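You operate a simulated robot arm through the tools that you are given. There is no shell and no other tool. Be economical: measure what you need, move in short steps, check, and stop when the job is done.

Carry out the task below with a simulated two-armed robot. There is one attempt and no reset: what you move stays moved.

## Task
Take the red napkin from the bar top and hang it over the handle of the oven door.

It is judged by the outcome, as a careful person would: the job done as asked, and still so three seconds after it is handed in. It fails if anything else is knocked over, pushed out of place, dropped, spilled or broken. Flat cloth is picked up by pressing the open fingertips on it (5 to 10 N) and closing them slowly along it; thin cloth reads only 2 to 8 mm in the jaws.

## Robot
Two 7-joint arms with two-finger parallel grippers on one trunk, on a base that drives. Base frame: it is fixed to the floor where the robot stands at the start and does not move with it; the origin is under the middle of the robot, x ahead of it, y to its left, z up; the surface under the hand at the start is at about z = 0.9. Lengths are in m, angles in rad, forces in N, time in s.
The left shoulder is at the start at [-0.082, 0.119, 0.851], the right one opposite. With the tool pointing down near the work surface each hand reaches from about 0.1 to 0.56 m from the robot's upright axis, wherever it stands, measured 20 degrees to its own side. Payload 3.43 kg a hand.
Tool frame (each hand has its own): the origin (TCP) lies between the finger pads and is the grasp point; the fingertips stand 0.03 m ahead of it; z points along the fingers, y is the line along which they close. The gripper opens to 0.094 m. The fingers are 0.028 m wide and 0.01 m thick; the gripper's body (0.05 by 0.096 m) begins 0.055 m behind the TCP.
Orientation is that of the tool frame in the base frame, as a unit quaternion [x, y, z, w]. With the fingers straight down and closing along the base's y, the tool's x points along the base's -x, its y along +y and its z along -z.

## Interface
- The arms move only by the tool arm_command. It takes "left_series", "right_series" or both (then of equal length, played together; a hand with none holds still); each is a list of rows, each a list of 6 numbers: the shift along the tool's x, y, z in units of 300 mm (1.0 is 300 mm), then the turn, a rotation vector about the tool's x, y, z in units of 60 degrees (1.0 is 60 degrees). In form: [[dx, dy, dz, wx, wy, wz], ...]. A call has 1 to 12 rows; each row is the pose to reach, as a shift and turn from the pose commanded when the call began, along the tool's axes at that moment. "left_hand" and "right_hand" are, for a hand that has rows, the closure in counts, from 0 (fully open) to 255 (shut), set as the call begins (left out, the last holds). A call with a number of a shift or a turn outside -1 to 1 is refused whole. Rows are played at 5 a second. More than 0.05 m and 0.15 rad between two rows, or a gripper value outside its range, and nothing of the call is played. Where a pose cannot be reached the arm comes as near as it can. A force on the tool above 40 N (or 10 N above the force at the start of the call, whichever is more), or a blocked arm, ends the call early, and 0.2 s more pass. Each finger travels about 0.153 m/s and halts on what it meets, pressing with about 31 N; the grip force reading is that of the motor and also rises with nothing between the fingers. The clock runs only during rows and for 0.2 s after the last one: add rows that repeat a pose to give the fingers time. It gives the time, the measured TCP pose, the force on the tool (base axes), the opening and the grip force at its end, in the units of the frame above (readings bear some noise), with the torque about the TCP (base axes, N m) and any sound that the robot's microphone picked up.
- Cameras (640 x 400 px; columns grow to the right, rows downward): "scene" is now at [0.0282, -0.0199, 1.5527]; the picture's right is [-0.24, -0.97, 0.00], its down [-0.78, 0.20, -0.59] and it looks along [0.58, -0.14, -0.80] (base axes); focal length 268 px, centre (320, 200). "left" rides on the left gripper at [0.076, -0.014, -0.102] in its tool frame; the picture's right is [0.18, 0.98, 0.00], its down [-0.75, 0.14, -0.64] and it looks along [-0.63, 0.12, 0.77] (tool axes); focal length 243 px, centre (320, 200). "right" rides on the right gripper at [0.076, 0.014, -0.102] in its tool frame; the picture's right is [-0.18, 0.98, 0.00], its down [-0.75, -0.14, -0.64] and it looks along [-0.63, -0.12, 0.77] (tool axes); focal length 243 px, centre (320, 200). There is no depth. A picture from a camera that has moved, and an enlarged one, comes with that camera's place and axes in the base frame and with its lens.
- capture(camera): a new picture of that camera. No time passes.
- lift_body(by): slides the trunk up (or, below 0, down) by that many m; the arms and the scene camera ride with it, the base frame stays. It gives what a move gives, with no picture.
- roll_base(legs): drives the robot by 1 to 6 legs, each [ahead, left, turn to the left] in m, m and rad, along the robot's own axes; the way and the turn of a leg run together, so that a leg with both is an arc; at most 1.5 m and 3.142 rad a leg. The arms and the cameras ride along, it lands a little off, and it stops where it bumps. It gives what a move gives.
- pan_tilt(pan, tilt): turns the head with the scene camera to pan (to the left, within 2.496 rad either way) and tilt (down, from -0.506 to 1.204), counted from straight ahead of the robot. It gives what a move gives.
- zoom(camera, box): a new picture of the part [left, top, right, bottom] of that camera's present view, enlarged. No time passes.
- sign_off(): hands the job in; it is judged then, once.

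Go step by step. Nothing tells you exact positions but the pictures and the camera data: compare them with the known pose of the tool, close in by small moves and look again before you grip or let go. The budget is 120 turns and 100 pictures, counting those below and the enlarged ones. Unless the task says otherwise, let go and move clear before handing in, and close with one line.

The tools are called after "Call:" as name(argument=value, ...) on one line, values as JSON. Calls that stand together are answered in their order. arm_command: Moves the arms, as the interface text tells. Its arguments: {"type":"object","properties":{"left_series":{"type":"array"},"left_hand":{"type":"number"},"right_series":{"type":"array"},"right_hand":{"type":"number"}},"required":[]} The other tools are called the same way: lift_body (by) slides the trunk up or down; roll_base (legs) drives the base; pan_tilt (pan, tilt) turns the head that bears the scene camera; capture (camera) takes a picture; zoom (camera, box) takes an enlarged picture of a part of a camera's view; sign_off () hands the job in.

At the start:

```text
time_s: 0.0
left_position: [0.344, 0.1157, 1.1164]
left_orientation: [0.0, 1.0, 0.0, 0.0]
left_contact_force: [0.4, 0.1, -0.1]
left_moment: [0.01, 0.02, -0.01]
left_finger_gap: 0.0938
left_gripper_force: 0.1
right_position: [0.3002, -0.2052, 1.0373]
right_orientation: [0.001, 1.0, 0.0, 0.0]
right_contact_force: [0.8, -1.1, -0.5]
right_moment: [-0.03, 0.01, 0.02]
right_finger_gap: 0.094
right_gripper_force: 0.0
trunk travel left (down, up): [-0.275, 0.06]
robot x, y, heading: [0.0013, -0.0015, -0.001]
head pan, tilt: [-0.246, 0.934]
```

scene: 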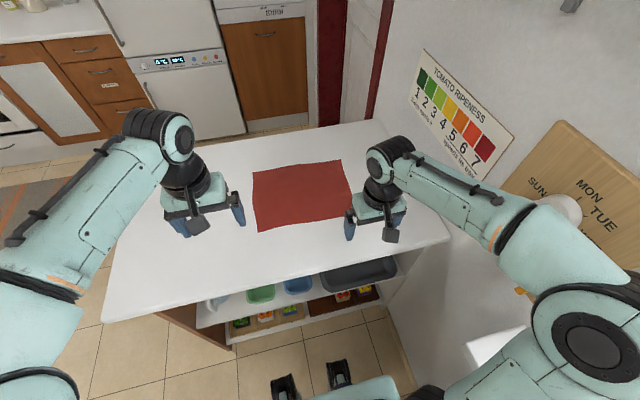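
right: 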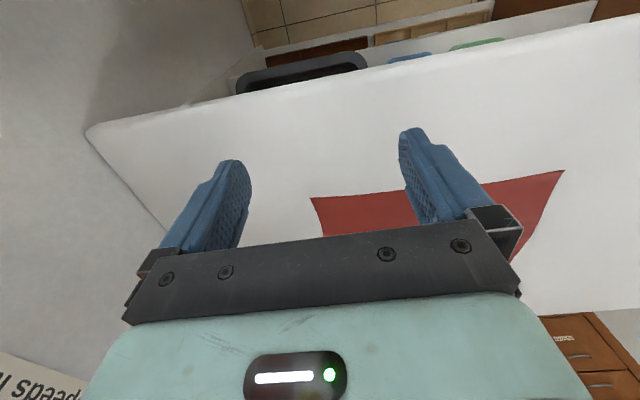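
left: 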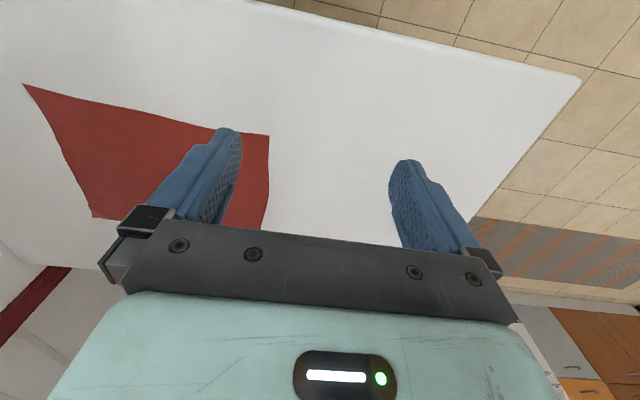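

I see the red napkin flat on the bar top ahead of me and kitchen units behind and to the left. I'll look for the oven before moving anything.

Call:
pan_tilt(pan=0.6, tilt=0.5)

Call:
capture(camera="scene")

```text
time_s: 1.2
left_position: [0.3449, 0.117, 1.117]
left_orientation: [0.0, 1.0, 0.0, 0.0]
left_contact_force: [0.8, 0.4, -0.1]
left_moment: [-0.01, -0.02, 0.02]
left_finger_gap: 0.0941
left_gripper_force: 0.0
right_position: [0.3003, -0.2049, 1.0375]
right_orientation: [-0.001, 1.0, 0.0, 0.0]
right_contact_force: [0.0, 0.5, 0.7]
right_moment: [-0.03, 0.03, -0.02]
right_finger_gap: 0.0939
right_gripper_force: 0.1
trunk travel left (down, up): [-0.275, 0.06]
robot x, y, heading: [0.0053, -0.002, -0.001]
head pan, tilt: [0.6, 0.499]
```

```text
96 pictures are left
camera scene: at [0.0319, 0.0493, 1.589], right [0.56, -0.83, 0.0], down [-0.4, -0.27, -0.88], along [0.72, 0.5, -0.48], focal length 268 px, centre (320, 200)
```

scene: 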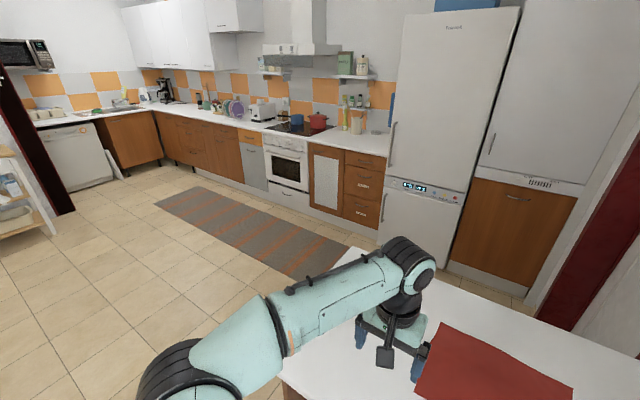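

The oven is under the hob on the far counter, at about px (285,160). I'll zoom in on its handle and measure the napkin.

Call:
zoom(camera="scene", box=[230, 90, 390, 230])

Call:
pan_tilt(pan=-0.1, tilt=1.0)

Call:
capture(camera="scene")

```text
2.86 times, centred on (310, 160) of scene
camera zoom: at [0.0319, 0.0493, 1.589], right [0.56, -0.83, 0.0], down [-0.4, -0.27, -0.88], along [0.72, 0.5, -0.48], focal length 765 px, centre (349, 314)
```

zoom: 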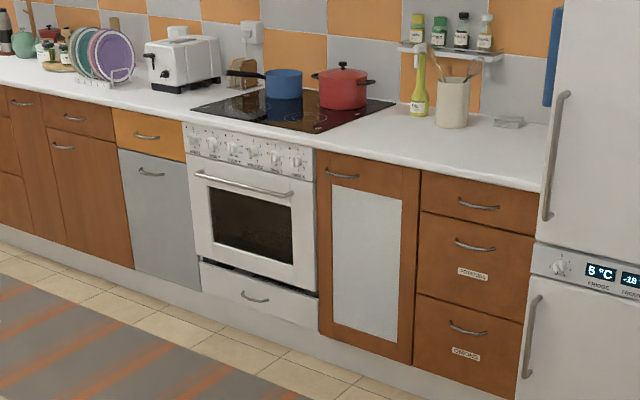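

```text
time_s: 2.2
left_position: [0.345, 0.1169, 1.1157]
left_orientation: [0.0, 1.0, 0.0, 0.0]
left_contact_force: [0.6, -0.1, 0.5]
left_moment: [-0.02, 0.02, -0.01]
left_finger_gap: 0.0941
left_gripper_force: 0.1
right_position: [0.2999, -0.2053, 1.0379]
right_orientation: [0.0, 1.0, 0.0, 0.0]
right_contact_force: [-0.2, -1.0, 0.3]
right_moment: [0.02, -0.04, -0.02]
right_finger_gap: 0.0937
right_gripper_force: 0.0
trunk travel left (down, up): [-0.275, 0.06]
robot x, y, heading: [-0.0008, -0.0015, 0.002]
head pan, tilt: [-0.099, 1.0]
```

```text
94 pictures are left
camera scene: at [0.0261, -0.0088, 1.548], right [-0.1, -1.0, 0.0], down [-0.84, 0.08, -0.54], along [0.54, -0.05, -0.84], focal length 268 px, centre (320, 200)
```

scene: 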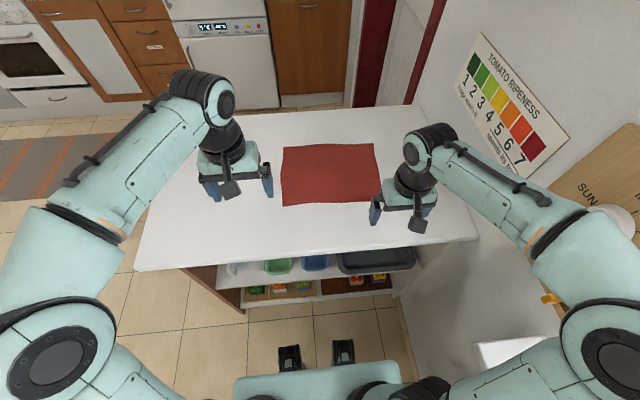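

The napkin lies at about x 0.42–0.66, y −0.235–0.055. The oven handle is near x≈1.83, y≈1.53–1.93, assuming z≈0.75. Before nudging forward I'll check the clearance on the right wall side and in front of the base.

Call:
pan_tilt(pan=-1.0, tilt=0.9)

Call:
capture(camera="scene")

Call:
pan_tilt(pan=0.0, tilt=1.2)

Call:
capture(camera="scene")

```text
time_s: 3.4
left_position: [0.3432, 0.1168, 1.1157]
left_orientation: [0.0, 1.0, -0.001, 0.0]
left_contact_force: [-0.5, -0.2, 0.1]
left_moment: [-0.02, 0.0, -0.03]
left_finger_gap: 0.0938
left_gripper_force: 0.2
right_position: [0.3, -0.2065, 1.0375]
right_orientation: [0.0, 1.0, 0.0, -0.001]
right_contact_force: [-0.5, -0.7, 0.1]
right_moment: [-0.01, -0.01, 0.0]
right_finger_gap: 0.0941
right_gripper_force: 0.2
trunk travel left (down, up): [-0.275, 0.06]
robot x, y, heading: [-0.0012, 0.0003, -0.004]
head pan, tilt: [-1.0, 0.901]
```

```text
93 pictures are left
camera scene: at [-0.0023, -0.0655, 1.5552], right [-0.84, -0.54, 0.0], down [-0.42, 0.66, -0.62], along [0.34, -0.52, -0.78], focal length 268 px, centre (320, 200)
```

scene: 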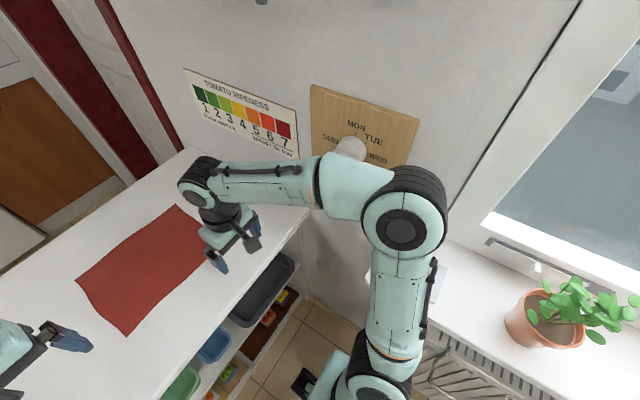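

```text
time_s: 4.7
left_position: [0.3443, 0.1174, 1.1175]
left_orientation: [0.0, 1.0, 0.0, 0.0]
left_contact_force: [-0.7, -0.4, 0.0]
left_moment: [-0.01, 0.01, -0.01]
left_finger_gap: 0.0942
left_gripper_force: 0.1
right_position: [0.3005, -0.2062, 1.0378]
right_orientation: [0.0, 1.0, -0.001, 0.001]
right_contact_force: [0.3, 0.9, 0.3]
right_moment: [0.01, -0.03, 0.01]
right_finger_gap: 0.0941
right_gripper_force: 0.0
trunk travel left (down, up): [-0.275, 0.06]
robot x, y, heading: [-0.0008, 0.0, 0.003]
head pan, tilt: [0.0, 1.201]
```

```text
92 pictures are left
camera scene: at [0.0127, -0.0021, 1.5354], right [0.0, -1.0, 0.0], down [-0.93, 0.0, -0.36], along [0.36, 0.0, -0.93], focal length 268 px, centre (320, 200)
```

scene: 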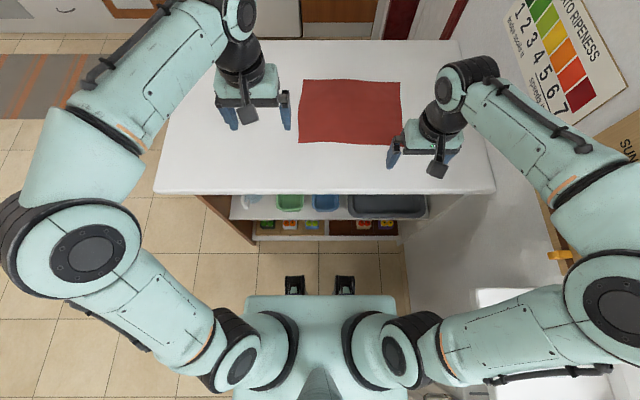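

The right elbow is close to the wall calendar. I'll step left a little first, then ahead, and check again.

Call:
roll_base(legs=[[0, 0.07, 0], [0.1, 0, 0]])

Call:
capture(camera="scene")

```text
time_s: 6.7
left_position: [0.4193, 0.1847, 1.1156]
left_orientation: [-0.001, 1.0, 0.001, 0.0]
left_contact_force: [0.5, -0.3, 1.4]
left_moment: [0.03, -0.02, 0.01]
left_finger_gap: 0.0942
left_gripper_force: 0.0
right_position: [0.3741, -0.1359, 1.0375]
right_orientation: [-0.001, 1.0, 0.0, -0.001]
right_contact_force: [0.1, -0.3, 0.5]
right_moment: [-0.01, -0.01, 0.0]
right_finger_gap: 0.094
right_gripper_force: 0.0
trunk travel left (down, up): [-0.275, 0.06]
robot x, y, heading: [0.0748, 0.0687, -0.002]
head pan, tilt: [0.0, 1.201]
stopped in leg 2: the robot was blocked; the commanded pose is now the measured one
```

```text
91 pictures are left
camera scene: at [0.0865, 0.0663, 1.5354], right [0.0, -1.0, 0.0], down [-0.93, 0.0, -0.36], along [0.36, 0.0, -0.93], focal length 268 px, centre (320, 200)
```

scene: 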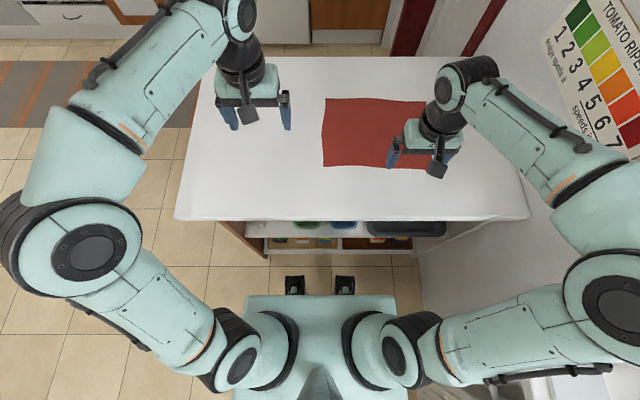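

The base stopped against the bar front at 0.075, which is as near as it gets. I'll back off 1 cm, raise the trunk for reach, then bring both hands over the napkin while turning them to close along x.

Call:
roll_base(legs=[[-0.01, 0, 0]])

Call:
lift_body(by=0.055)

Call:
arm_command(left_series=[[-0.04, -0.05, 0, 0.0, 0, 0.083], [-0.09, -0.1, 0, 0, 0, 0.167], [-0.13, -0.15, 0, 0, 0, 0.25], [-0.17, -0.2, 0, 0, 0, 0.333], [-0.21, -0.25, 0, 0, 0, 0.417], [-0.26, -0.3, 0, 0, 0, 0.5], [-0.3, -0.34, 0, 0, 0, 0.583], [-0.34, -0.39, 0, 0, 0, 0.667], [-0.38, -0.44, 0, 0, 0, 0.75], [-0.43, -0.49, 0, 0, 0, 0.833], [-0.47, -0.53, 0, 0, 0, 0.917], [-0.51, -0.58, 0, 0, 0, 1.0]], right_series=[[-0.055, -0.015, 0, 0, 0, -0.083], [-0.11, -0.03, 0, 0, 0, -0.167], [-0.165, -0.045, 0, 0, 0, -0.25], [-0.22, -0.06, 0, 0, 0, -0.333], [-0.28, -0.075, 0, 0, 0, -0.417], [-0.33, -0.09, 0, 0, 0, -0.5], [-0.39, -0.1, 0, 0, 0, -0.583], [-0.44, -0.12, 0, 0, 0, -0.667], [-0.5, -0.13, 0, 0, 0, -0.75], [-0.56, -0.15, 0, 0, 0, -0.833], [-0.61, -0.16, 0, 0, 0, -0.917], [-0.66, -0.18, 0, 0, 0, -1.0]])

Call:
capture(camera="scene")

```text
time_s: 7.5
left_position: [0.4097, 0.1853, 1.1143]
left_orientation: [-0.001, 1.0, 0.001, -0.001]
left_contact_force: [-1.0, 0.0, 0.0]
left_moment: [-0.01, 0.04, 0.05]
left_finger_gap: 0.0942
left_gripper_force: 0.0
right_position: [0.3654, -0.1367, 1.0364]
right_orientation: [-0.001, 1.0, 0.0, -0.001]
right_contact_force: [-0.2, -0.3, 1.5]
right_moment: [-0.02, -0.02, -0.05]
right_finger_gap: 0.0937
right_gripper_force: 0.0
trunk travel left (down, up): [-0.275, 0.06]
robot x, y, heading: [0.0665, 0.0672, 0.002]
head pan, tilt: [0.0, 1.201]
```

```text
time_s: 8.4
left_position: [0.4081, 0.1859, 1.1707]
left_orientation: [-0.001, 1.0, 0.001, -0.001]
left_contact_force: [-0.1, -0.7, -0.3]
left_moment: [0.01, 0.0, 0.0]
left_finger_gap: 0.0942
left_gripper_force: 0.0
right_position: [0.3647, -0.1368, 1.0925]
right_orientation: [-0.001, 1.0, 0.0, 0.0]
right_contact_force: [-0.6, -0.4, -1.2]
right_moment: [0.01, -0.01, 0.0]
right_finger_gap: 0.094
right_gripper_force: 0.1
trunk travel left (down, up): [-0.33, 0.005]
robot x, y, heading: [0.0652, 0.0708, -0.003]
head pan, tilt: [0.0, 1.201]
```

```text
time_s: 11.1
left_position: [0.5336, 0.0175, 1.1559]
left_orientation: [0.499, 0.867, 0.0, -0.003]
left_contact_force: [0.5, 0.1, -0.5]
left_moment: [0.0, -0.03, 0.03]
left_finger_gap: 0.0942
left_gripper_force: 0.0
left hand out of reach, approached as far as the arm can: row 10, 11, 12
right_position: [0.5619, -0.1907, 1.0911]
right_orientation: [-0.501, 0.866, 0.0, -0.001]
right_contact_force: [0.1, -0.3, 0.3]
right_moment: [-0.01, 0.0, 0.0]
right_finger_gap: 0.0937
right_gripper_force: 0.1
trunk travel left (down, up): [-0.33, 0.005]
robot x, y, heading: [0.0576, 0.0719, -0.002]
head pan, tilt: [0.0, 1.201]
```

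```text
90 pictures are left
camera scene: at [0.0769, 0.0651, 1.5943], right [0.0, -1.0, 0.0], down [-0.93, 0.0, -0.36], along [0.36, 0.0, -0.93], focal length 268 px, centre (320, 200)
```

scene: 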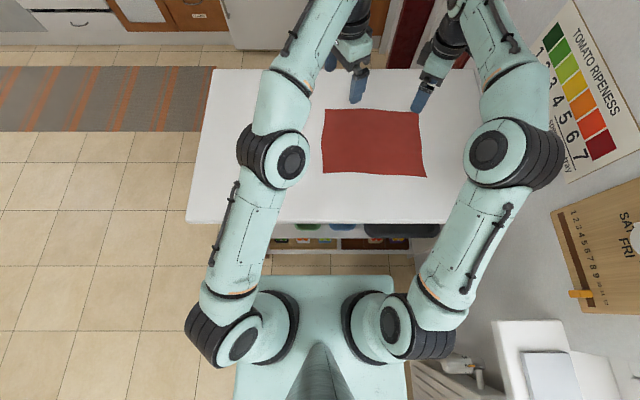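

The right hand is in place. The left is at its reach limit up high, so I'll lower both while finishing the turn.

Call:
arm_command(left_series=[[0, 0, 0.1, 0, 0, 0.1], [0, 0, 0.2, 0, 0, 0.2], [0, 0, 0.3, 0, 0, 0.3], [0, 0, 0.4, 0, 0, 0.4], [0, 0, 0.4, 0, 0, 0.5]], right_series=[[0, 0, 0.04, 0, 0, -0.1], [0, 0, 0.08, 0, 0, -0.2], [0, 0, 0.1, 0, 0, -0.3], [0, 0, 0.13, 0, 0, -0.4], [0, 0, 0.13, 0, 0, -0.5]])

Call:
capture(camera="left")

Call:
capture(camera="right")

```text
time_s: 12.2
left_position: [0.5336, 0.019, 1.037]
left_orientation: [0.707, 0.707, 0.0, -0.001]
left_contact_force: [0.3, 0.8, 0.5]
left_moment: [0.01, 0.0, -0.02]
left_finger_gap: 0.0941
left_gripper_force: 0.1
right_position: [0.5616, -0.1906, 1.0533]
right_orientation: [0.708, -0.706, -0.001, 0.001]
right_contact_force: [0.9, -0.6, 0.3]
right_moment: [0.01, 0.0, 0.0]
right_finger_gap: 0.0941
right_gripper_force: 0.0
trunk travel left (down, up): [-0.33, 0.005]
robot x, y, heading: [0.0663, 0.0672, -0.001]
head pan, tilt: [0.0, 1.201]
```

```text
89 pictures are left
camera left: at [0.5189, 0.0944, 1.1388], right [0.98, 0.18, 0.0], down [0.14, -0.75, 0.64], along [0.12, -0.63, -0.77], focal length 243 px, centre (320, 200)
```

left: 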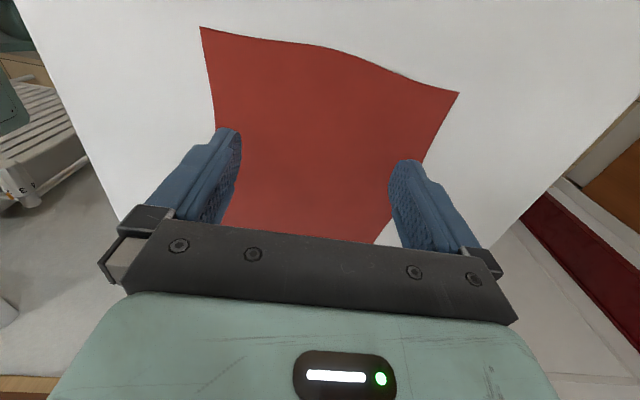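

```text
88 pictures are left
camera right: at [0.5485, -0.2676, 1.1541], right [-0.98, 0.18, 0.0], down [0.14, 0.75, 0.64], along [0.12, 0.63, -0.77], focal length 243 px, centre (320, 200)
```

right: 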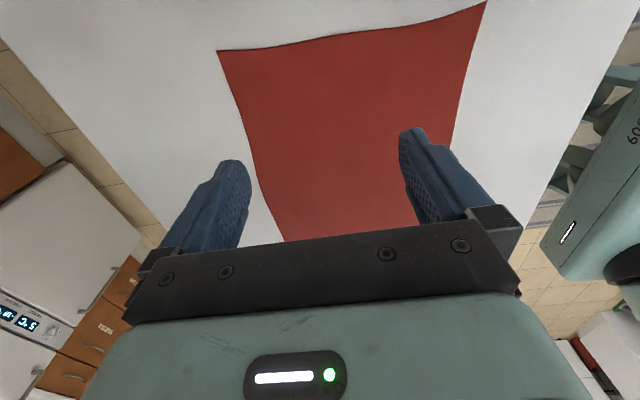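

The two wrist views agree: the napkin's far edge is at x≈0.659 on the left and 0.647 on the right, with the table at z≈0.90. I'll shift the left hand 3 cm ahead, half-close both, and lower to just above the cloth.

Call:
arm_command(left_series=[[0, 0.05, 0.1, 0, 0, 0], [0, 0.1, 0.2, 0, 0, 0], [0, 0.1, 0.25, 0, 0, 0], [0, 0.1, 0.3, 0, 0, 0], [0, 0.1, 0.3, 0, 0, 0]], right_series=[[0, 0, 0.1, 0, 0, 0], [0, 0, 0.2, 0, 0, 0], [0, 0, 0.3, 0, 0, 0], [0, 0, 0.36, 0, 0, 0], [0, 0, 0.36, 0, 0, 0]], left_hand=120, right_hand=120)

Call:
capture(camera="left")

Call:
capture(camera="right")

```text
time_s: 13.4
left_position: [0.5615, 0.0197, 0.944]
left_orientation: [0.707, 0.707, 0.0, -0.001]
left_contact_force: [1.3, 0.5, -0.6]
left_moment: [0.01, -0.01, 0.0]
left_finger_gap: 0.0499
left_gripper_force: 0.0
right_position: [0.5622, -0.1901, 0.9458]
right_orientation: [0.708, -0.707, 0.0, 0.001]
right_contact_force: [-0.2, 0.2, 0.5]
right_moment: [0.01, 0.02, 0.0]
right_finger_gap: 0.0496
right_gripper_force: 0.1
trunk travel left (down, up): [-0.33, 0.005]
robot x, y, heading: [0.0621, 0.0688, 0.002]
head pan, tilt: [0.0, 1.201]
```

```text
87 pictures are left
camera left: at [0.5482, 0.0943, 1.0464], right [0.98, 0.19, 0.0], down [0.14, -0.75, 0.64], along [0.12, -0.63, -0.77], focal length 243 px, centre (320, 200)
```

left: 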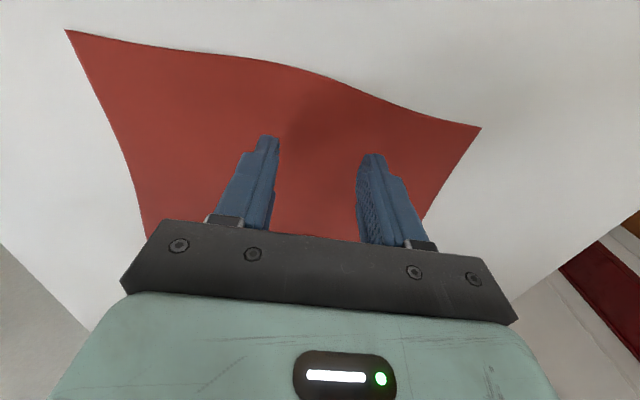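

```text
86 pictures are left
camera right: at [0.5481, -0.267, 1.0473], right [-0.98, 0.18, 0.0], down [0.14, 0.75, 0.64], along [0.12, 0.63, -0.77], focal length 243 px, centre (320, 200)
```

right: 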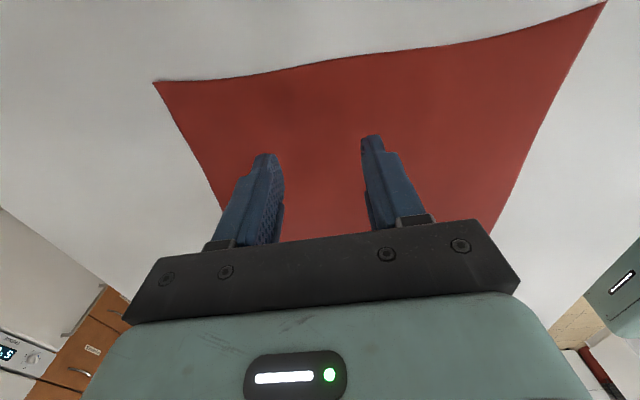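

Both hands straddle the fold line. I'll press down in millimetre steps and watch the force.

Call:
arm_command(left_series=[[0, 0, 0.02, 0, 0, 0], [0, 0, 0.035, 0, 0, 0], [0, 0, 0.045, 0, 0, 0], [0, 0, 0.05, 0, 0, 0]], right_series=[[0, 0.02, 0.02, 0, 0, 0], [0, 0.02, 0.035, 0, 0, 0], [0, 0.02, 0.045, 0, 0, 0], [0, 0.02, 0.052, 0, 0, 0]])

```text
time_s: 14.4
left_position: [0.5615, 0.019, 0.9318]
left_orientation: [0.707, 0.707, 0.001, 0.001]
left_contact_force: [1.5, -0.6, 5.2]
left_moment: [-0.01, 0.11, 0.03]
left_finger_gap: 0.0495
left_gripper_force: 0.1
right_position: [0.5564, -0.1898, 0.9314]
right_orientation: [0.707, -0.707, 0.002, -0.001]
right_contact_force: [-1.7, -0.5, 12.7]
right_moment: [-0.01, 0.38, 0.03]
right_finger_gap: 0.0499
right_gripper_force: 0.6
trunk travel left (down, up): [-0.33, 0.005]
robot x, y, heading: [0.0655, 0.0679, 0.0]
head pan, tilt: [0.0, 1.201]
```

Contact on both. I'll ease the right slightly, then close in small steps.

Call:
arm_command(left_series=[[0, 0, 0.0005, 0, 0, 0], [0, 0, 0.0005, 0, 0, 0]], right_series=[[0, 0, -0.002, 0, 0, 0], [0, 0, -0.002, 0, 0, 0]], left_hand=135, right_hand=135)

Call:
capture(camera="left")

Call:
capture(camera="right")

```text
time_s: 15.1
left_position: [0.5631, 0.0189, 0.9309]
left_orientation: [0.706, 0.708, 0.0, -0.001]
left_contact_force: [0.8, -1.2, 7.2]
left_moment: [-0.06, 0.07, 0.01]
left_finger_gap: 0.0438
left_gripper_force: 0.1
right_position: [0.5571, -0.189, 0.9307]
right_orientation: [0.708, -0.707, 0.002, -0.002]
right_contact_force: [2.6, 0.4, 17.5]
right_moment: [-0.04, 0.36, 0.02]
right_finger_gap: 0.043
right_gripper_force: 0.1
trunk travel left (down, up): [-0.33, 0.005]
robot x, y, heading: [0.0652, 0.0664, 0.0]
head pan, tilt: [0.0, 1.201]
```

```text
85 pictures are left
camera left: at [0.5474, 0.095, 1.0337], right [0.98, 0.19, 0.0], down [0.14, -0.75, 0.64], along [0.12, -0.63, -0.77], focal length 243 px, centre (320, 200)
```

left: 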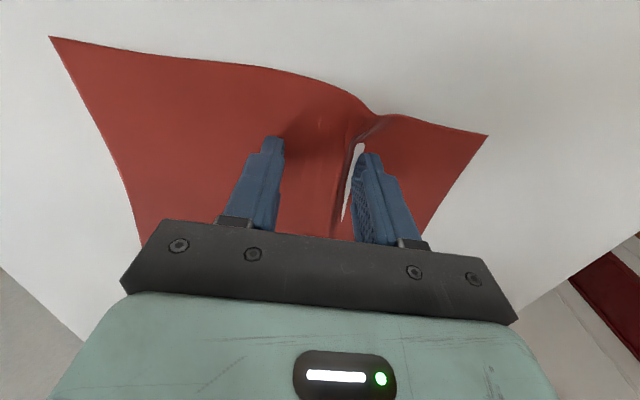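

```text
84 pictures are left
camera right: at [0.5426, -0.2662, 1.0325], right [-0.98, 0.18, 0.0], down [0.14, 0.75, 0.64], along [0.12, 0.63, -0.77], focal length 243 px, centre (320, 200)
```

right: 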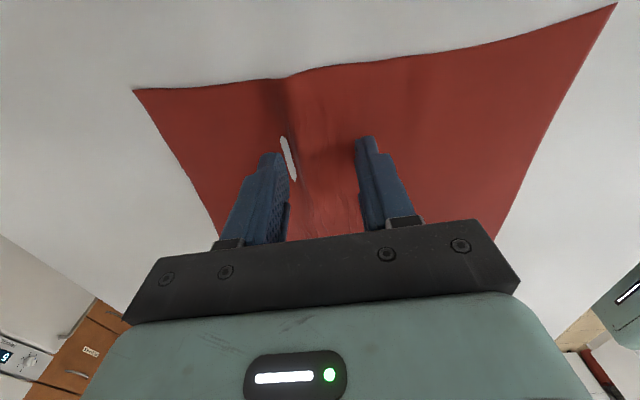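

A ridge is forming in both hands. The right is pressing too hard, so I'll raise it 1 mm and keep closing.

Call:
arm_command(left_series=[[0, 0, 0, 0, 0, 0], [0, 0, 0, 0, 0, 0]], right_series=[[0, 0, -0.004, 0, 0, 0], [0, 0, -0.004, 0, 0, 0]], left_hand=155, right_hand=155)

Call:
arm_command(left_series=[[0, 0, 0, 0, 0, 0], [0, 0, 0, 0, 0, 0]], right_series=[[0, 0, 0, 0, 0, 0], [0, 0, 0, 0, 0, 0]], left_hand=175, right_hand=175)

Call:
capture(camera="left")

Call:
capture(camera="right")

```text
time_s: 15.7
left_position: [0.5609, 0.0189, 0.9312]
left_orientation: [0.707, 0.708, -0.001, 0.0]
left_contact_force: [-0.3, 0.1, 11.4]
left_moment: [-0.06, 0.09, 0.0]
left_finger_gap: 0.0362
left_gripper_force: 0.0
right_position: [0.5554, -0.1898, 0.9312]
right_orientation: [0.708, -0.706, 0.0, 0.0]
right_contact_force: [1.3, 1.2, 11.8]
right_moment: [0.03, -0.06, 0.02]
right_finger_gap: 0.0364
right_gripper_force: 0.0
trunk travel left (down, up): [-0.33, 0.005]
robot x, y, heading: [0.0612, 0.0677, -0.0]
head pan, tilt: [0.0, 1.201]
```

```text
time_s: 16.2
left_position: [0.5607, 0.0192, 0.9318]
left_orientation: [0.707, 0.708, 0.001, 0.001]
left_contact_force: [0.6, -0.4, 12.8]
left_moment: [-0.05, 0.11, 0.02]
left_finger_gap: 0.0287
left_gripper_force: 0.1
right_position: [0.5546, -0.1885, 0.9304]
right_orientation: [0.708, -0.706, -0.001, 0.001]
right_contact_force: [-1.0, 2.1, 9.1]
right_moment: [0.06, -0.04, 0.03]
right_finger_gap: 0.0287
right_gripper_force: 0.1
trunk travel left (down, up): [-0.33, 0.005]
robot x, y, heading: [0.0654, 0.0644, -0.001]
head pan, tilt: [0.0, 1.201]
```

```text
83 pictures are left
camera left: at [0.5471, 0.095, 1.0336], right [0.98, 0.19, 0.0], down [0.14, -0.75, 0.64], along [0.12, -0.63, -0.77], focal length 243 px, centre (320, 200)
```

left: 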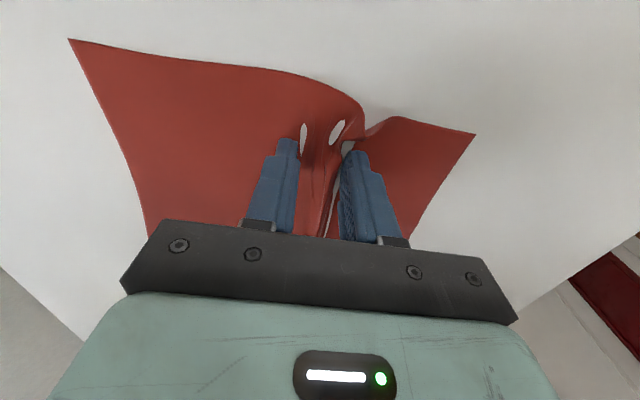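

```text
82 pictures are left
camera right: at [0.5415, -0.2665, 1.0325], right [-0.98, 0.18, 0.0], down [0.14, 0.75, 0.64], along [0.12, 0.63, -0.77], focal length 243 px, centre (320, 200)
```

right: 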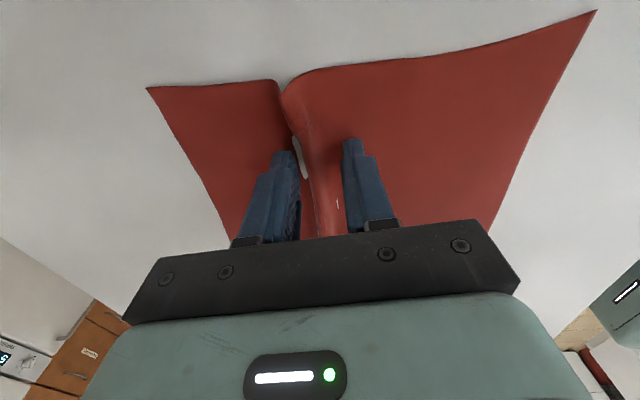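

The ridge is well formed between the fingers on both sides, so I'll close the rest of the way.

Call:
arm_command(left_series=[[0, 0, 0, 0, 0, 0], [0, 0, 0, 0, 0, 0]], right_series=[[0, 0, 0, 0, 0, 0], [0, 0, 0, 0, 0, 0]], left_hand=200, right_hand=200)

Call:
arm_command(left_series=[[0, 0, -0.002, 0, 0, 0], [0, 0, -0.002, 0, 0, 0]], right_series=[[0, 0, 0, 0, 0, 0], [0, 0, 0, 0, 0, 0]], left_hand=225, right_hand=225)

Call:
arm_command(left_series=[[0, 0, 0, 0, 0, 0], [0, 0, 0, 0, 0, 0], [0, 0, 0, 0, 0, 0]], right_series=[[0, 0, 0, 0, 0, 0], [0, 0, 0, 0, 0, 0], [0, 0, 0, 0, 0, 0]], left_hand=255, right_hand=255)

Call:
capture(camera="left")

Call:
capture(camera="right")

```text
time_s: 16.9
left_position: [0.5621, 0.0193, 0.9326]
left_orientation: [0.707, 0.708, 0.0, 0.0]
left_contact_force: [0.0, -1.0, 14.2]
left_moment: [-0.08, 0.08, 0.04]
left_finger_gap: 0.0193
left_gripper_force: 0.1
right_position: [0.5548, -0.189, 0.9316]
right_orientation: [0.708, -0.707, 0.0, 0.0]
right_contact_force: [-0.4, 1.4, 7.0]
right_moment: [0.01, 0.0, 0.0]
right_finger_gap: 0.0196
right_gripper_force: 0.1
trunk travel left (down, up): [-0.33, 0.005]
robot x, y, heading: [0.0616, 0.0696, -0.001]
head pan, tilt: [0.0, 1.201]
```

```text
time_s: 17.4
left_position: [0.5612, 0.0185, 0.9318]
left_orientation: [0.706, 0.708, 0.001, -0.001]
left_contact_force: [0.3, 1.2, 14.0]
left_moment: [-0.01, 0.01, 0.02]
left_finger_gap: 0.01
left_gripper_force: 0.0
right_position: [0.5561, -0.1895, 0.9314]
right_orientation: [0.708, -0.706, 0.0, 0.0]
right_contact_force: [-0.9, 1.3, 5.2]
right_moment: [0.0, 0.01, 0.04]
right_finger_gap: 0.0107
right_gripper_force: 0.1
trunk travel left (down, up): [-0.33, 0.005]
robot x, y, heading: [0.0632, 0.0715, -0.002]
head pan, tilt: [0.0, 1.201]
```

```text
time_s: 18.2
left_position: [0.5612, 0.0186, 0.9316]
left_orientation: [0.707, 0.707, 0.001, -0.001]
left_contact_force: [2.4, -0.1, 14.2]
left_moment: [0.0, 0.0, -0.02]
left_finger_gap: 0.0022
left_gripper_force: 30.9
right_position: [0.5557, -0.1907, 0.9311]
right_orientation: [0.708, -0.706, 0.0, 0.0]
right_contact_force: [0.2, 1.6, 3.8]
right_moment: [-0.02, 0.05, -0.01]
right_finger_gap: 0.0021
right_gripper_force: 30.7
trunk travel left (down, up): [-0.33, 0.005]
robot x, y, heading: [0.0653, 0.072, 0.0]
head pan, tilt: [0.0, 1.201]
```

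```text
81 pictures are left
camera left: at [0.5471, 0.0942, 1.0337], right [0.98, 0.19, 0.0], down [0.14, -0.75, 0.64], along [0.12, -0.63, -0.77], focal length 243 px, centre (320, 200)
```

left: 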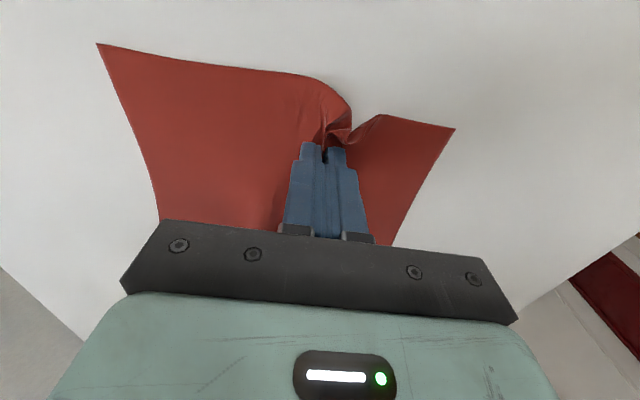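

```text
80 pictures are left
camera right: at [0.5418, -0.2666, 1.0326], right [-0.98, 0.18, 0.0], down [0.14, 0.75, 0.64], along [0.12, 0.63, -0.77], focal length 243 px, centre (320, 200)
```

right: 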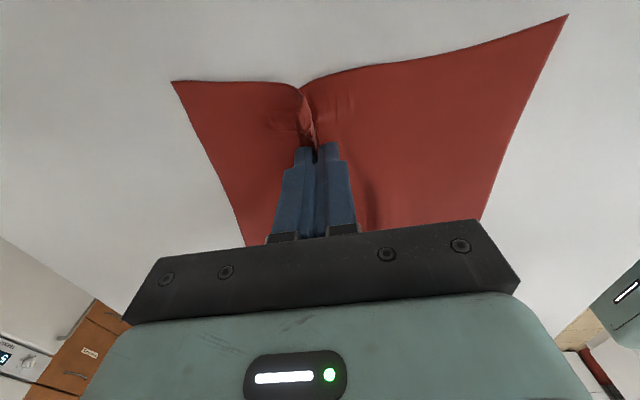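

Both jaws read about 2 mm of cloth at full grip. I'll lift both together slowly.

Call:
arm_command(left_series=[[0, 0, -0.05, 0, 0, 0], [0, 0, -0.1, 0, 0, 0], [0, 0, -0.16, 0, 0, 0], [0, 0, -0.22, 0, 0, 0], [0, 0, -0.28, 0, 0, 0], [0, 0, -0.34, 0, 0, 0], [0, 0, -0.4, 0, 0, 0], [0, 0, -0.46, 0, 0, 0], [0, 0, -0.5, 0, 0, 0], [0, 0, -0.5, 0, 0, 0]], right_series=[[0, 0, -0.05, 0, 0, 0], [0, 0, -0.1, 0, 0, 0], [0, 0, -0.16, 0, 0, 0], [0, 0, -0.22, 0, 0, 0], [0, 0, -0.28, 0, 0, 0], [0, 0, -0.34, 0, 0, 0], [0, 0, -0.4, 0, 0, 0], [0, 0, -0.46, 0, 0, 0], [0, 0, -0.5, 0, 0, 0], [0, 0, -0.5, 0, 0, 0]])

Call:
pan_tilt(pan=-0.1, tilt=0.8)

Call:
capture(camera="scene")

Call:
capture(camera="right")

Call:
capture(camera="left")

```text
time_s: 20.4
left_position: [0.5628, 0.0175, 1.0798]
left_orientation: [0.707, 0.708, 0.0, -0.001]
left_contact_force: [-0.3, -0.2, 0.7]
left_moment: [0.0, 0.04, 0.01]
left_finger_gap: 0.0023
left_gripper_force: 30.9
right_position: [0.5562, -0.19, 1.0813]
right_orientation: [0.708, -0.707, -0.001, 0.001]
right_contact_force: [0.6, 0.6, -0.1]
right_moment: [0.04, 0.02, -0.02]
right_finger_gap: 0.0017
right_gripper_force: 30.4
trunk travel left (down, up): [-0.33, 0.005]
robot x, y, heading: [0.0635, 0.0716, -0.001]
head pan, tilt: [0.0, 1.201]
```

```text
time_s: 21.3
left_position: [0.5614, 0.0193, 1.0804]
left_orientation: [0.707, 0.708, 0.0, -0.002]
left_contact_force: [-0.1, -1.0, 0.4]
left_moment: [-0.02, 0.01, 0.01]
left_finger_gap: 0.0023
left_gripper_force: 31.3
right_position: [0.5562, -0.1901, 1.0817]
right_orientation: [0.707, -0.707, 0.0, 0.002]
right_contact_force: [-0.7, 0.8, -0.3]
right_moment: [0.03, 0.01, 0.01]
right_finger_gap: 0.0019
right_gripper_force: 31.2
trunk travel left (down, up): [-0.33, 0.005]
robot x, y, heading: [0.065, 0.0658, 0.003]
head pan, tilt: [-0.099, 0.799]
```

```text
79 pictures are left
camera scene: at [0.1004, 0.0585, 1.622], right [-0.1, -1.0, 0.0], down [-0.71, 0.07, -0.7], along [0.69, -0.07, -0.72], focal length 268 px, centre (320, 200)
```

scene: 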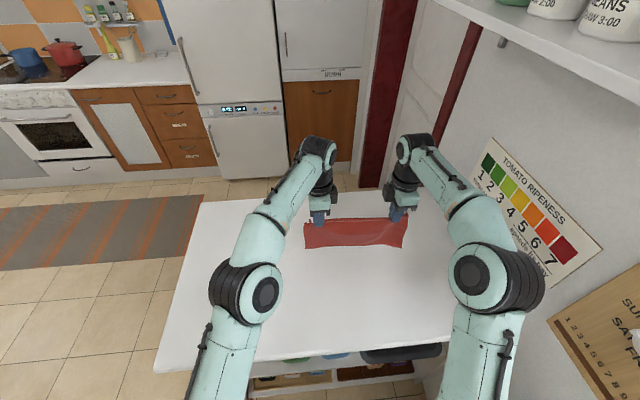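

```text
78 pictures are left
camera right: at [0.5428, -0.2675, 1.1816], right [-0.98, 0.18, 0.0], down [0.14, 0.75, 0.64], along [0.12, 0.63, -0.77], focal length 243 px, centre (320, 200)
```

right: 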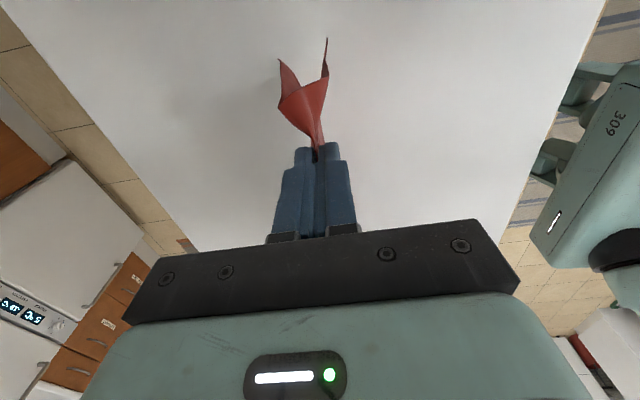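

```text
77 pictures are left
camera left: at [0.5489, 0.0938, 1.1826], right [0.98, 0.19, 0.0], down [0.14, -0.75, 0.64], along [0.12, -0.63, -0.77], focal length 243 px, centre (320, 200)
```

left: 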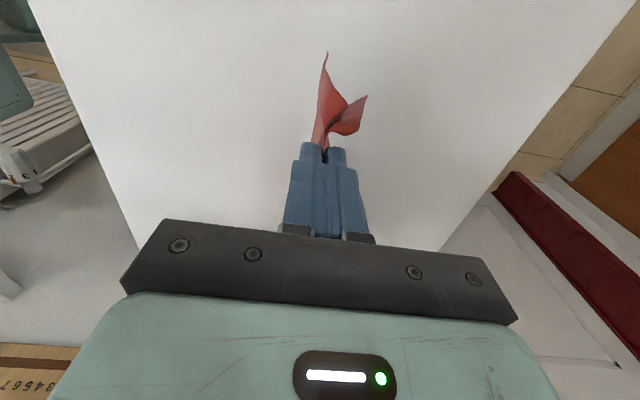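

The napkin hangs from both hands as an open V, with the short flap on the far side as planned. I'll back off from the bar and drive left toward the oven.

Call:
roll_base(legs=[[-0.1, 0, 0], [0, 0.9, 0], [0, 0.8, 0]])

Call:
pan_tilt(pan=0.0, tilt=0.55)

Call:
capture(camera="scene")

```text
time_s: 37.4
left_position: [0.4891, 1.7122, 1.0799]
left_orientation: [0.717, 0.697, 0.0, -0.002]
left_contact_force: [0.3, -0.7, -0.7]
left_moment: [0.01, -0.03, 0.02]
left_finger_gap: 0.0023
left_gripper_force: 31.0
right_position: [0.476, 1.5019, 1.0802]
right_orientation: [-0.697, 0.717, 0.001, -0.001]
right_contact_force: [-0.1, 0.8, -0.7]
right_moment: [-0.01, 0.04, 0.0]
right_finger_gap: 0.0019
right_gripper_force: 30.9
trunk travel left (down, up): [-0.33, 0.005]
robot x, y, heading: [-0.0108, 1.777, -0.026]
head pan, tilt: [-0.099, 0.799]
```

```text
time_s: 38.2
left_position: [0.4896, 1.712, 1.0803]
left_orientation: [0.717, 0.698, -0.001, -0.001]
left_contact_force: [-0.3, -0.5, -0.2]
left_moment: [0.01, 0.0, 0.0]
left_finger_gap: 0.0021
left_gripper_force: 30.9
right_position: [0.4755, 1.5039, 1.0793]
right_orientation: [-0.697, 0.717, 0.001, -0.001]
right_contact_force: [-0.5, -0.1, 0.0]
right_moment: [-0.02, 0.01, 0.0]
right_finger_gap: 0.0017
right_gripper_force: 31.2
trunk travel left (down, up): [-0.33, 0.005]
robot x, y, heading: [-0.0086, 1.7767, -0.028]
head pan, tilt: [0.0, 0.55]
```

```text
76 pictures are left
camera scene: at [0.0383, 1.7738, 1.6433], right [-0.03, -1.0, 0.0], down [-0.52, 0.02, -0.85], along [0.85, -0.03, -0.52], focal length 268 px, centre (320, 200)
```

scene: 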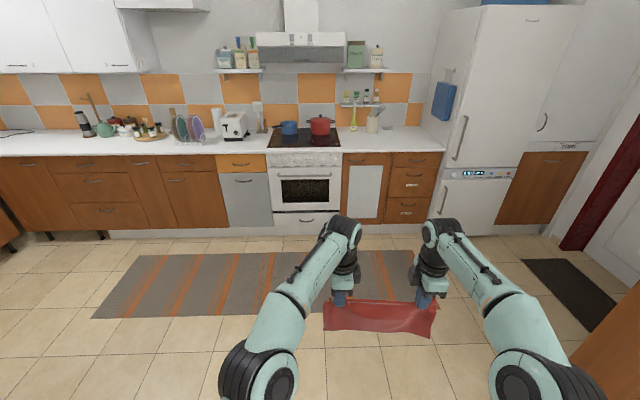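

The oven is straight ahead. I'll zoom in on its handle for a better fix.

Call:
zoom(camera="scene", box=[240, 130, 370, 240])

```text
3.64 times, centred on (305, 185) of scene
camera zoom: at [0.0383, 1.7738, 1.6433], right [-0.03, -1.0, 0.0], down [-0.52, 0.02, -0.85], along [0.85, -0.03, -0.52], focal length 974 px, centre (374, 254)
```

zoom: 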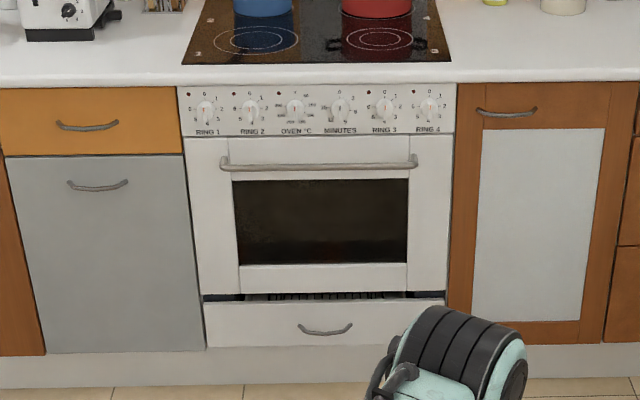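

From the two views, the handle is at x≈1.93–1.94, z≈0.705, y≈1.615–2.04. The counter edge overhangs it, so the fingers must come in nearly horizontal beneath the edge. I'll straighten the heading, centre on the handle, and tilt both hands forward.

Call:
roll_base(legs=[[0, 0, 0.028], [0, 0.2, 0], [0.7, 0, 0]])

Call:
arm_command(left_series=[[0, 0, 0, -0.1, 0, 0], [0, 0, 0, -0.2, 0, 0], [0, 0, 0, -0.3, 0, 0], [0, 0, 0, -0.4, 0, 0], [0, 0, 0, -0.5, 0, 0], [0, 0, 0, -0.6, 0, 0], [0, 0, 0, -0.7, 0, 0], [0, 0, 0, -0.8, 0, 0], [0, 0, 0, -0.9, 0, 0], [0, 0, 0, -1.0, 0, 0]], right_series=[[0, 0, 0, 0.1, 0, 0], [0, 0, 0, 0.2, 0, 0], [0, 0, 0, 0.3, 0, 0], [0, 0, 0, 0.4, 0, 0], [0, 0, 0, 0.5, 0, 0], [0, 0, 0, 0.6, 0, 0], [0, 0, 0, 0.7, 0, 0], [0, 0, 0, 0.8, 0, 0], [0, 0, 0, 0.9, 0, 0], [0, 0, 0, 1.0, 0, 0]])

Call:
capture(camera="scene")

Call:
capture(camera="left")

```text
time_s: 44.4
left_position: [1.1925, 1.9187, 1.0791]
left_orientation: [0.709, 0.705, 0.0, -0.002]
left_contact_force: [0.2, -0.9, 1.0]
left_moment: [-0.01, -0.03, 0.02]
left_finger_gap: 0.0022
left_gripper_force: 30.5
right_position: [1.1833, 1.7086, 1.0813]
right_orientation: [-0.704, 0.71, 0.0, 0.0]
right_contact_force: [-0.2, 0.8, -0.5]
right_moment: [-0.01, 0.03, -0.02]
right_finger_gap: 0.0018
right_gripper_force: 31.6
trunk travel left (down, up): [-0.33, 0.005]
robot x, y, heading: [0.6955, 1.9709, -0.013]
head pan, tilt: [0.0, 0.55]
```

```text
time_s: 46.6
left_position: [1.1919, 1.917, 1.0794]
left_orientation: [0.617, 0.609, 0.351, 0.354]
left_contact_force: [-0.6, -4.7, -0.4]
left_moment: [-0.05, 0.06, -0.13]
left_finger_gap: 0.0022
left_gripper_force: 31.3
right_position: [1.1828, 1.703, 1.0785]
right_orientation: [-0.623, 0.637, -0.332, 0.311]
right_contact_force: [-0.1, 5.0, -0.7]
right_moment: [0.13, -0.01, 0.12]
right_finger_gap: 0.0019
right_gripper_force: 31.1
right hand out of reach, approached as far as the arm can: row 10
trunk travel left (down, up): [-0.33, 0.005]
robot x, y, heading: [0.695, 1.9771, -0.008]
head pan, tilt: [0.0, 0.55]
```

```text
74 pictures are left
camera scene: at [0.7401, 1.9706, 1.6434], right [-0.01, -1.0, 0.0], down [-0.52, 0.01, -0.85], along [0.85, -0.01, -0.52], focal length 268 px, centre (320, 200)
```

scene: 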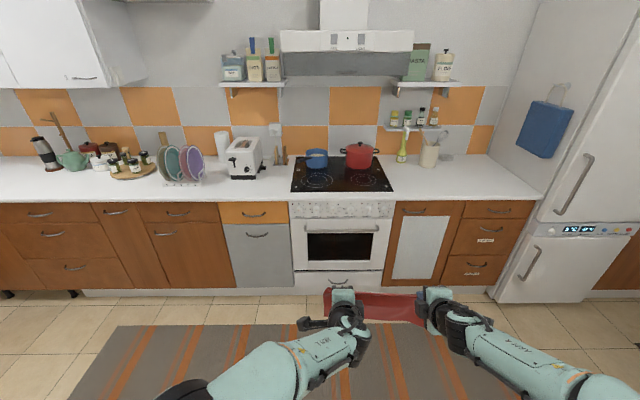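

```text
73 pictures are left
camera left: at [1.0969, 1.9935, 1.1185], right [0.49, 0.18, 0.85], down [-0.49, -0.75, 0.44], along [0.72, -0.64, -0.28], focal length 243 px, centre (320, 200)
```

left: 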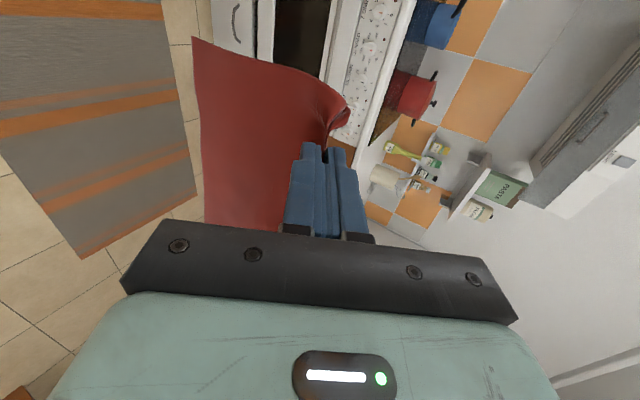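

Right hand ran near its reach limit and the cloth is pulled taut sideways. I'll draw both hands back 10 cm and slightly together, and finish the tilt.

Call:
arm_command(left_series=[[-0.01, -0.042, -0.072, 0, 0, 0], [-0.01, -0.083, -0.145, 0, 0, 0], [-0.01, -0.125, -0.217, 0, 0, 0], [-0.01, -0.167, -0.289, 0, 0, 0], [-0.01, -0.167, -0.289, -0.08, 0, 0], [-0.01, -0.167, -0.289, -0.167, 0, 0], [-0.01, -0.167, -0.289, -0.167, 0, 0]], right_series=[[-0.01, 0.042, -0.072, 0, 0, 0], [-0.01, 0.083, -0.145, 0, 0, 0], [-0.01, 0.125, -0.217, 0, 0, 0], [-0.01, 0.167, -0.289, 0, 0, 0], [-0.01, 0.167, -0.289, 0.08, 0, 0], [-0.01, 0.167, -0.289, 0.167, 0, 0], [-0.01, 0.167, -0.289, 0.167, 0, 0]])

Call:
pan_tilt(pan=-0.1, tilt=0.9)

Call:
capture(camera="scene")

Call:
capture(camera="right")

Call:
capture(camera="left")

```text
time_s: 48.2
left_position: [1.092, 1.9175, 1.0776]
left_orientation: [0.581, 0.577, 0.405, 0.407]
left_contact_force: [0.6, 0.6, -0.1]
left_moment: [0.02, 0.04, -0.01]
left_finger_gap: 0.0024
left_gripper_force: 31.2
right_position: [1.0842, 1.7089, 1.0882]
right_orientation: [-0.592, 0.605, -0.389, 0.363]
right_contact_force: [-0.3, 0.6, 0.0]
right_moment: [-0.02, 0.04, -0.01]
right_finger_gap: 0.0018
right_gripper_force: 30.9
trunk travel left (down, up): [-0.33, 0.005]
robot x, y, heading: [0.6943, 1.9717, -0.01]
head pan, tilt: [0.0, 0.55]
```

```text
time_s: 49.0
left_position: [1.0929, 1.916, 1.0794]
left_orientation: [0.581, 0.577, 0.404, 0.406]
left_contact_force: [-0.4, -1.4, 0.0]
left_moment: [0.0, 0.03, 0.0]
left_finger_gap: 0.0023
left_gripper_force: 30.6
right_position: [1.0835, 1.7096, 1.0878]
right_orientation: [-0.593, 0.606, -0.388, 0.362]
right_contact_force: [-0.2, -0.1, -0.3]
right_moment: [-0.01, 0.04, -0.01]
right_finger_gap: 0.0018
right_gripper_force: 31.5
trunk travel left (down, up): [-0.33, 0.005]
robot x, y, heading: [0.6952, 1.9743, -0.016]
head pan, tilt: [-0.099, 0.901]
```

```text
72 pictures are left
camera scene: at [0.7254, 1.9636, 1.6142], right [-0.11, -0.99, 0.0], down [-0.78, 0.08, -0.62], along [0.62, -0.07, -0.78], focal length 268 px, centre (320, 200)
```

scene: 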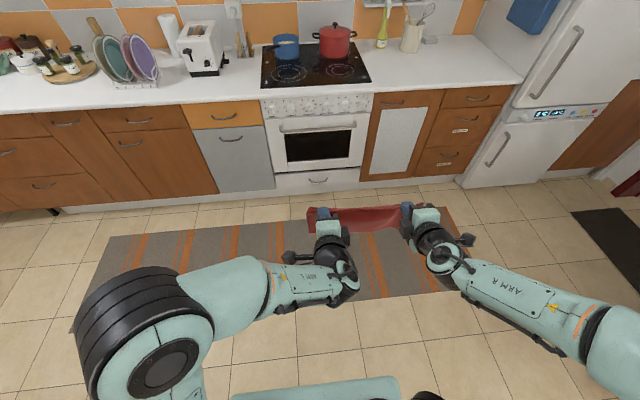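

```text
71 pictures are left
camera right: at [0.9827, 1.6358, 1.1208], right [-0.42, 0.18, -0.89], down [-0.49, 0.78, 0.39], along [0.76, 0.6, -0.24], focal length 243 px, centre (320, 200)
```

right: 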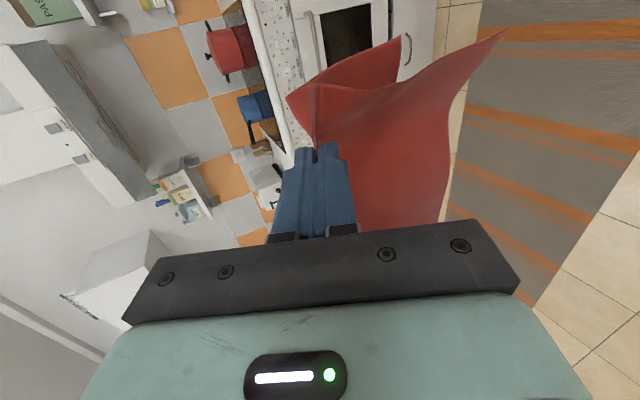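

```text
70 pictures are left
camera left: at [0.9921, 1.9917, 1.1016], right [0.34, 0.18, 0.92], down [-0.56, -0.75, 0.35], along [0.76, -0.64, -0.15], focal length 243 px, centre (320, 200)
```

left: 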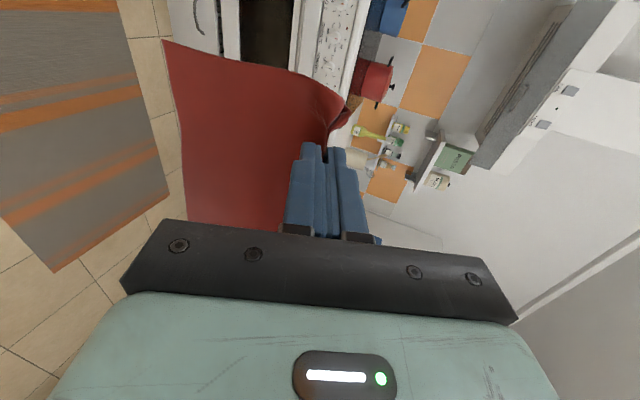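

Call:
zoom(camera="scene", box=[270, 180, 480, 310])

```text
3.05 times, centred on (375, 245) of scene
camera zoom: at [0.7254, 1.9636, 1.6142], right [-0.11, -0.99, 0.0], down [-0.78, 0.08, -0.62], along [0.62, -0.07, -0.78], focal length 816 px, centre (152, 63)
```

zoom: 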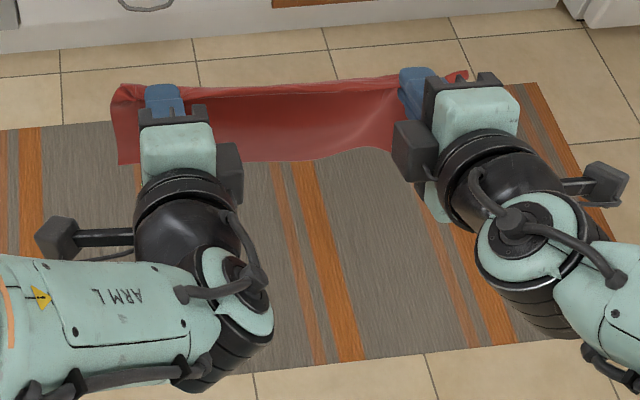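

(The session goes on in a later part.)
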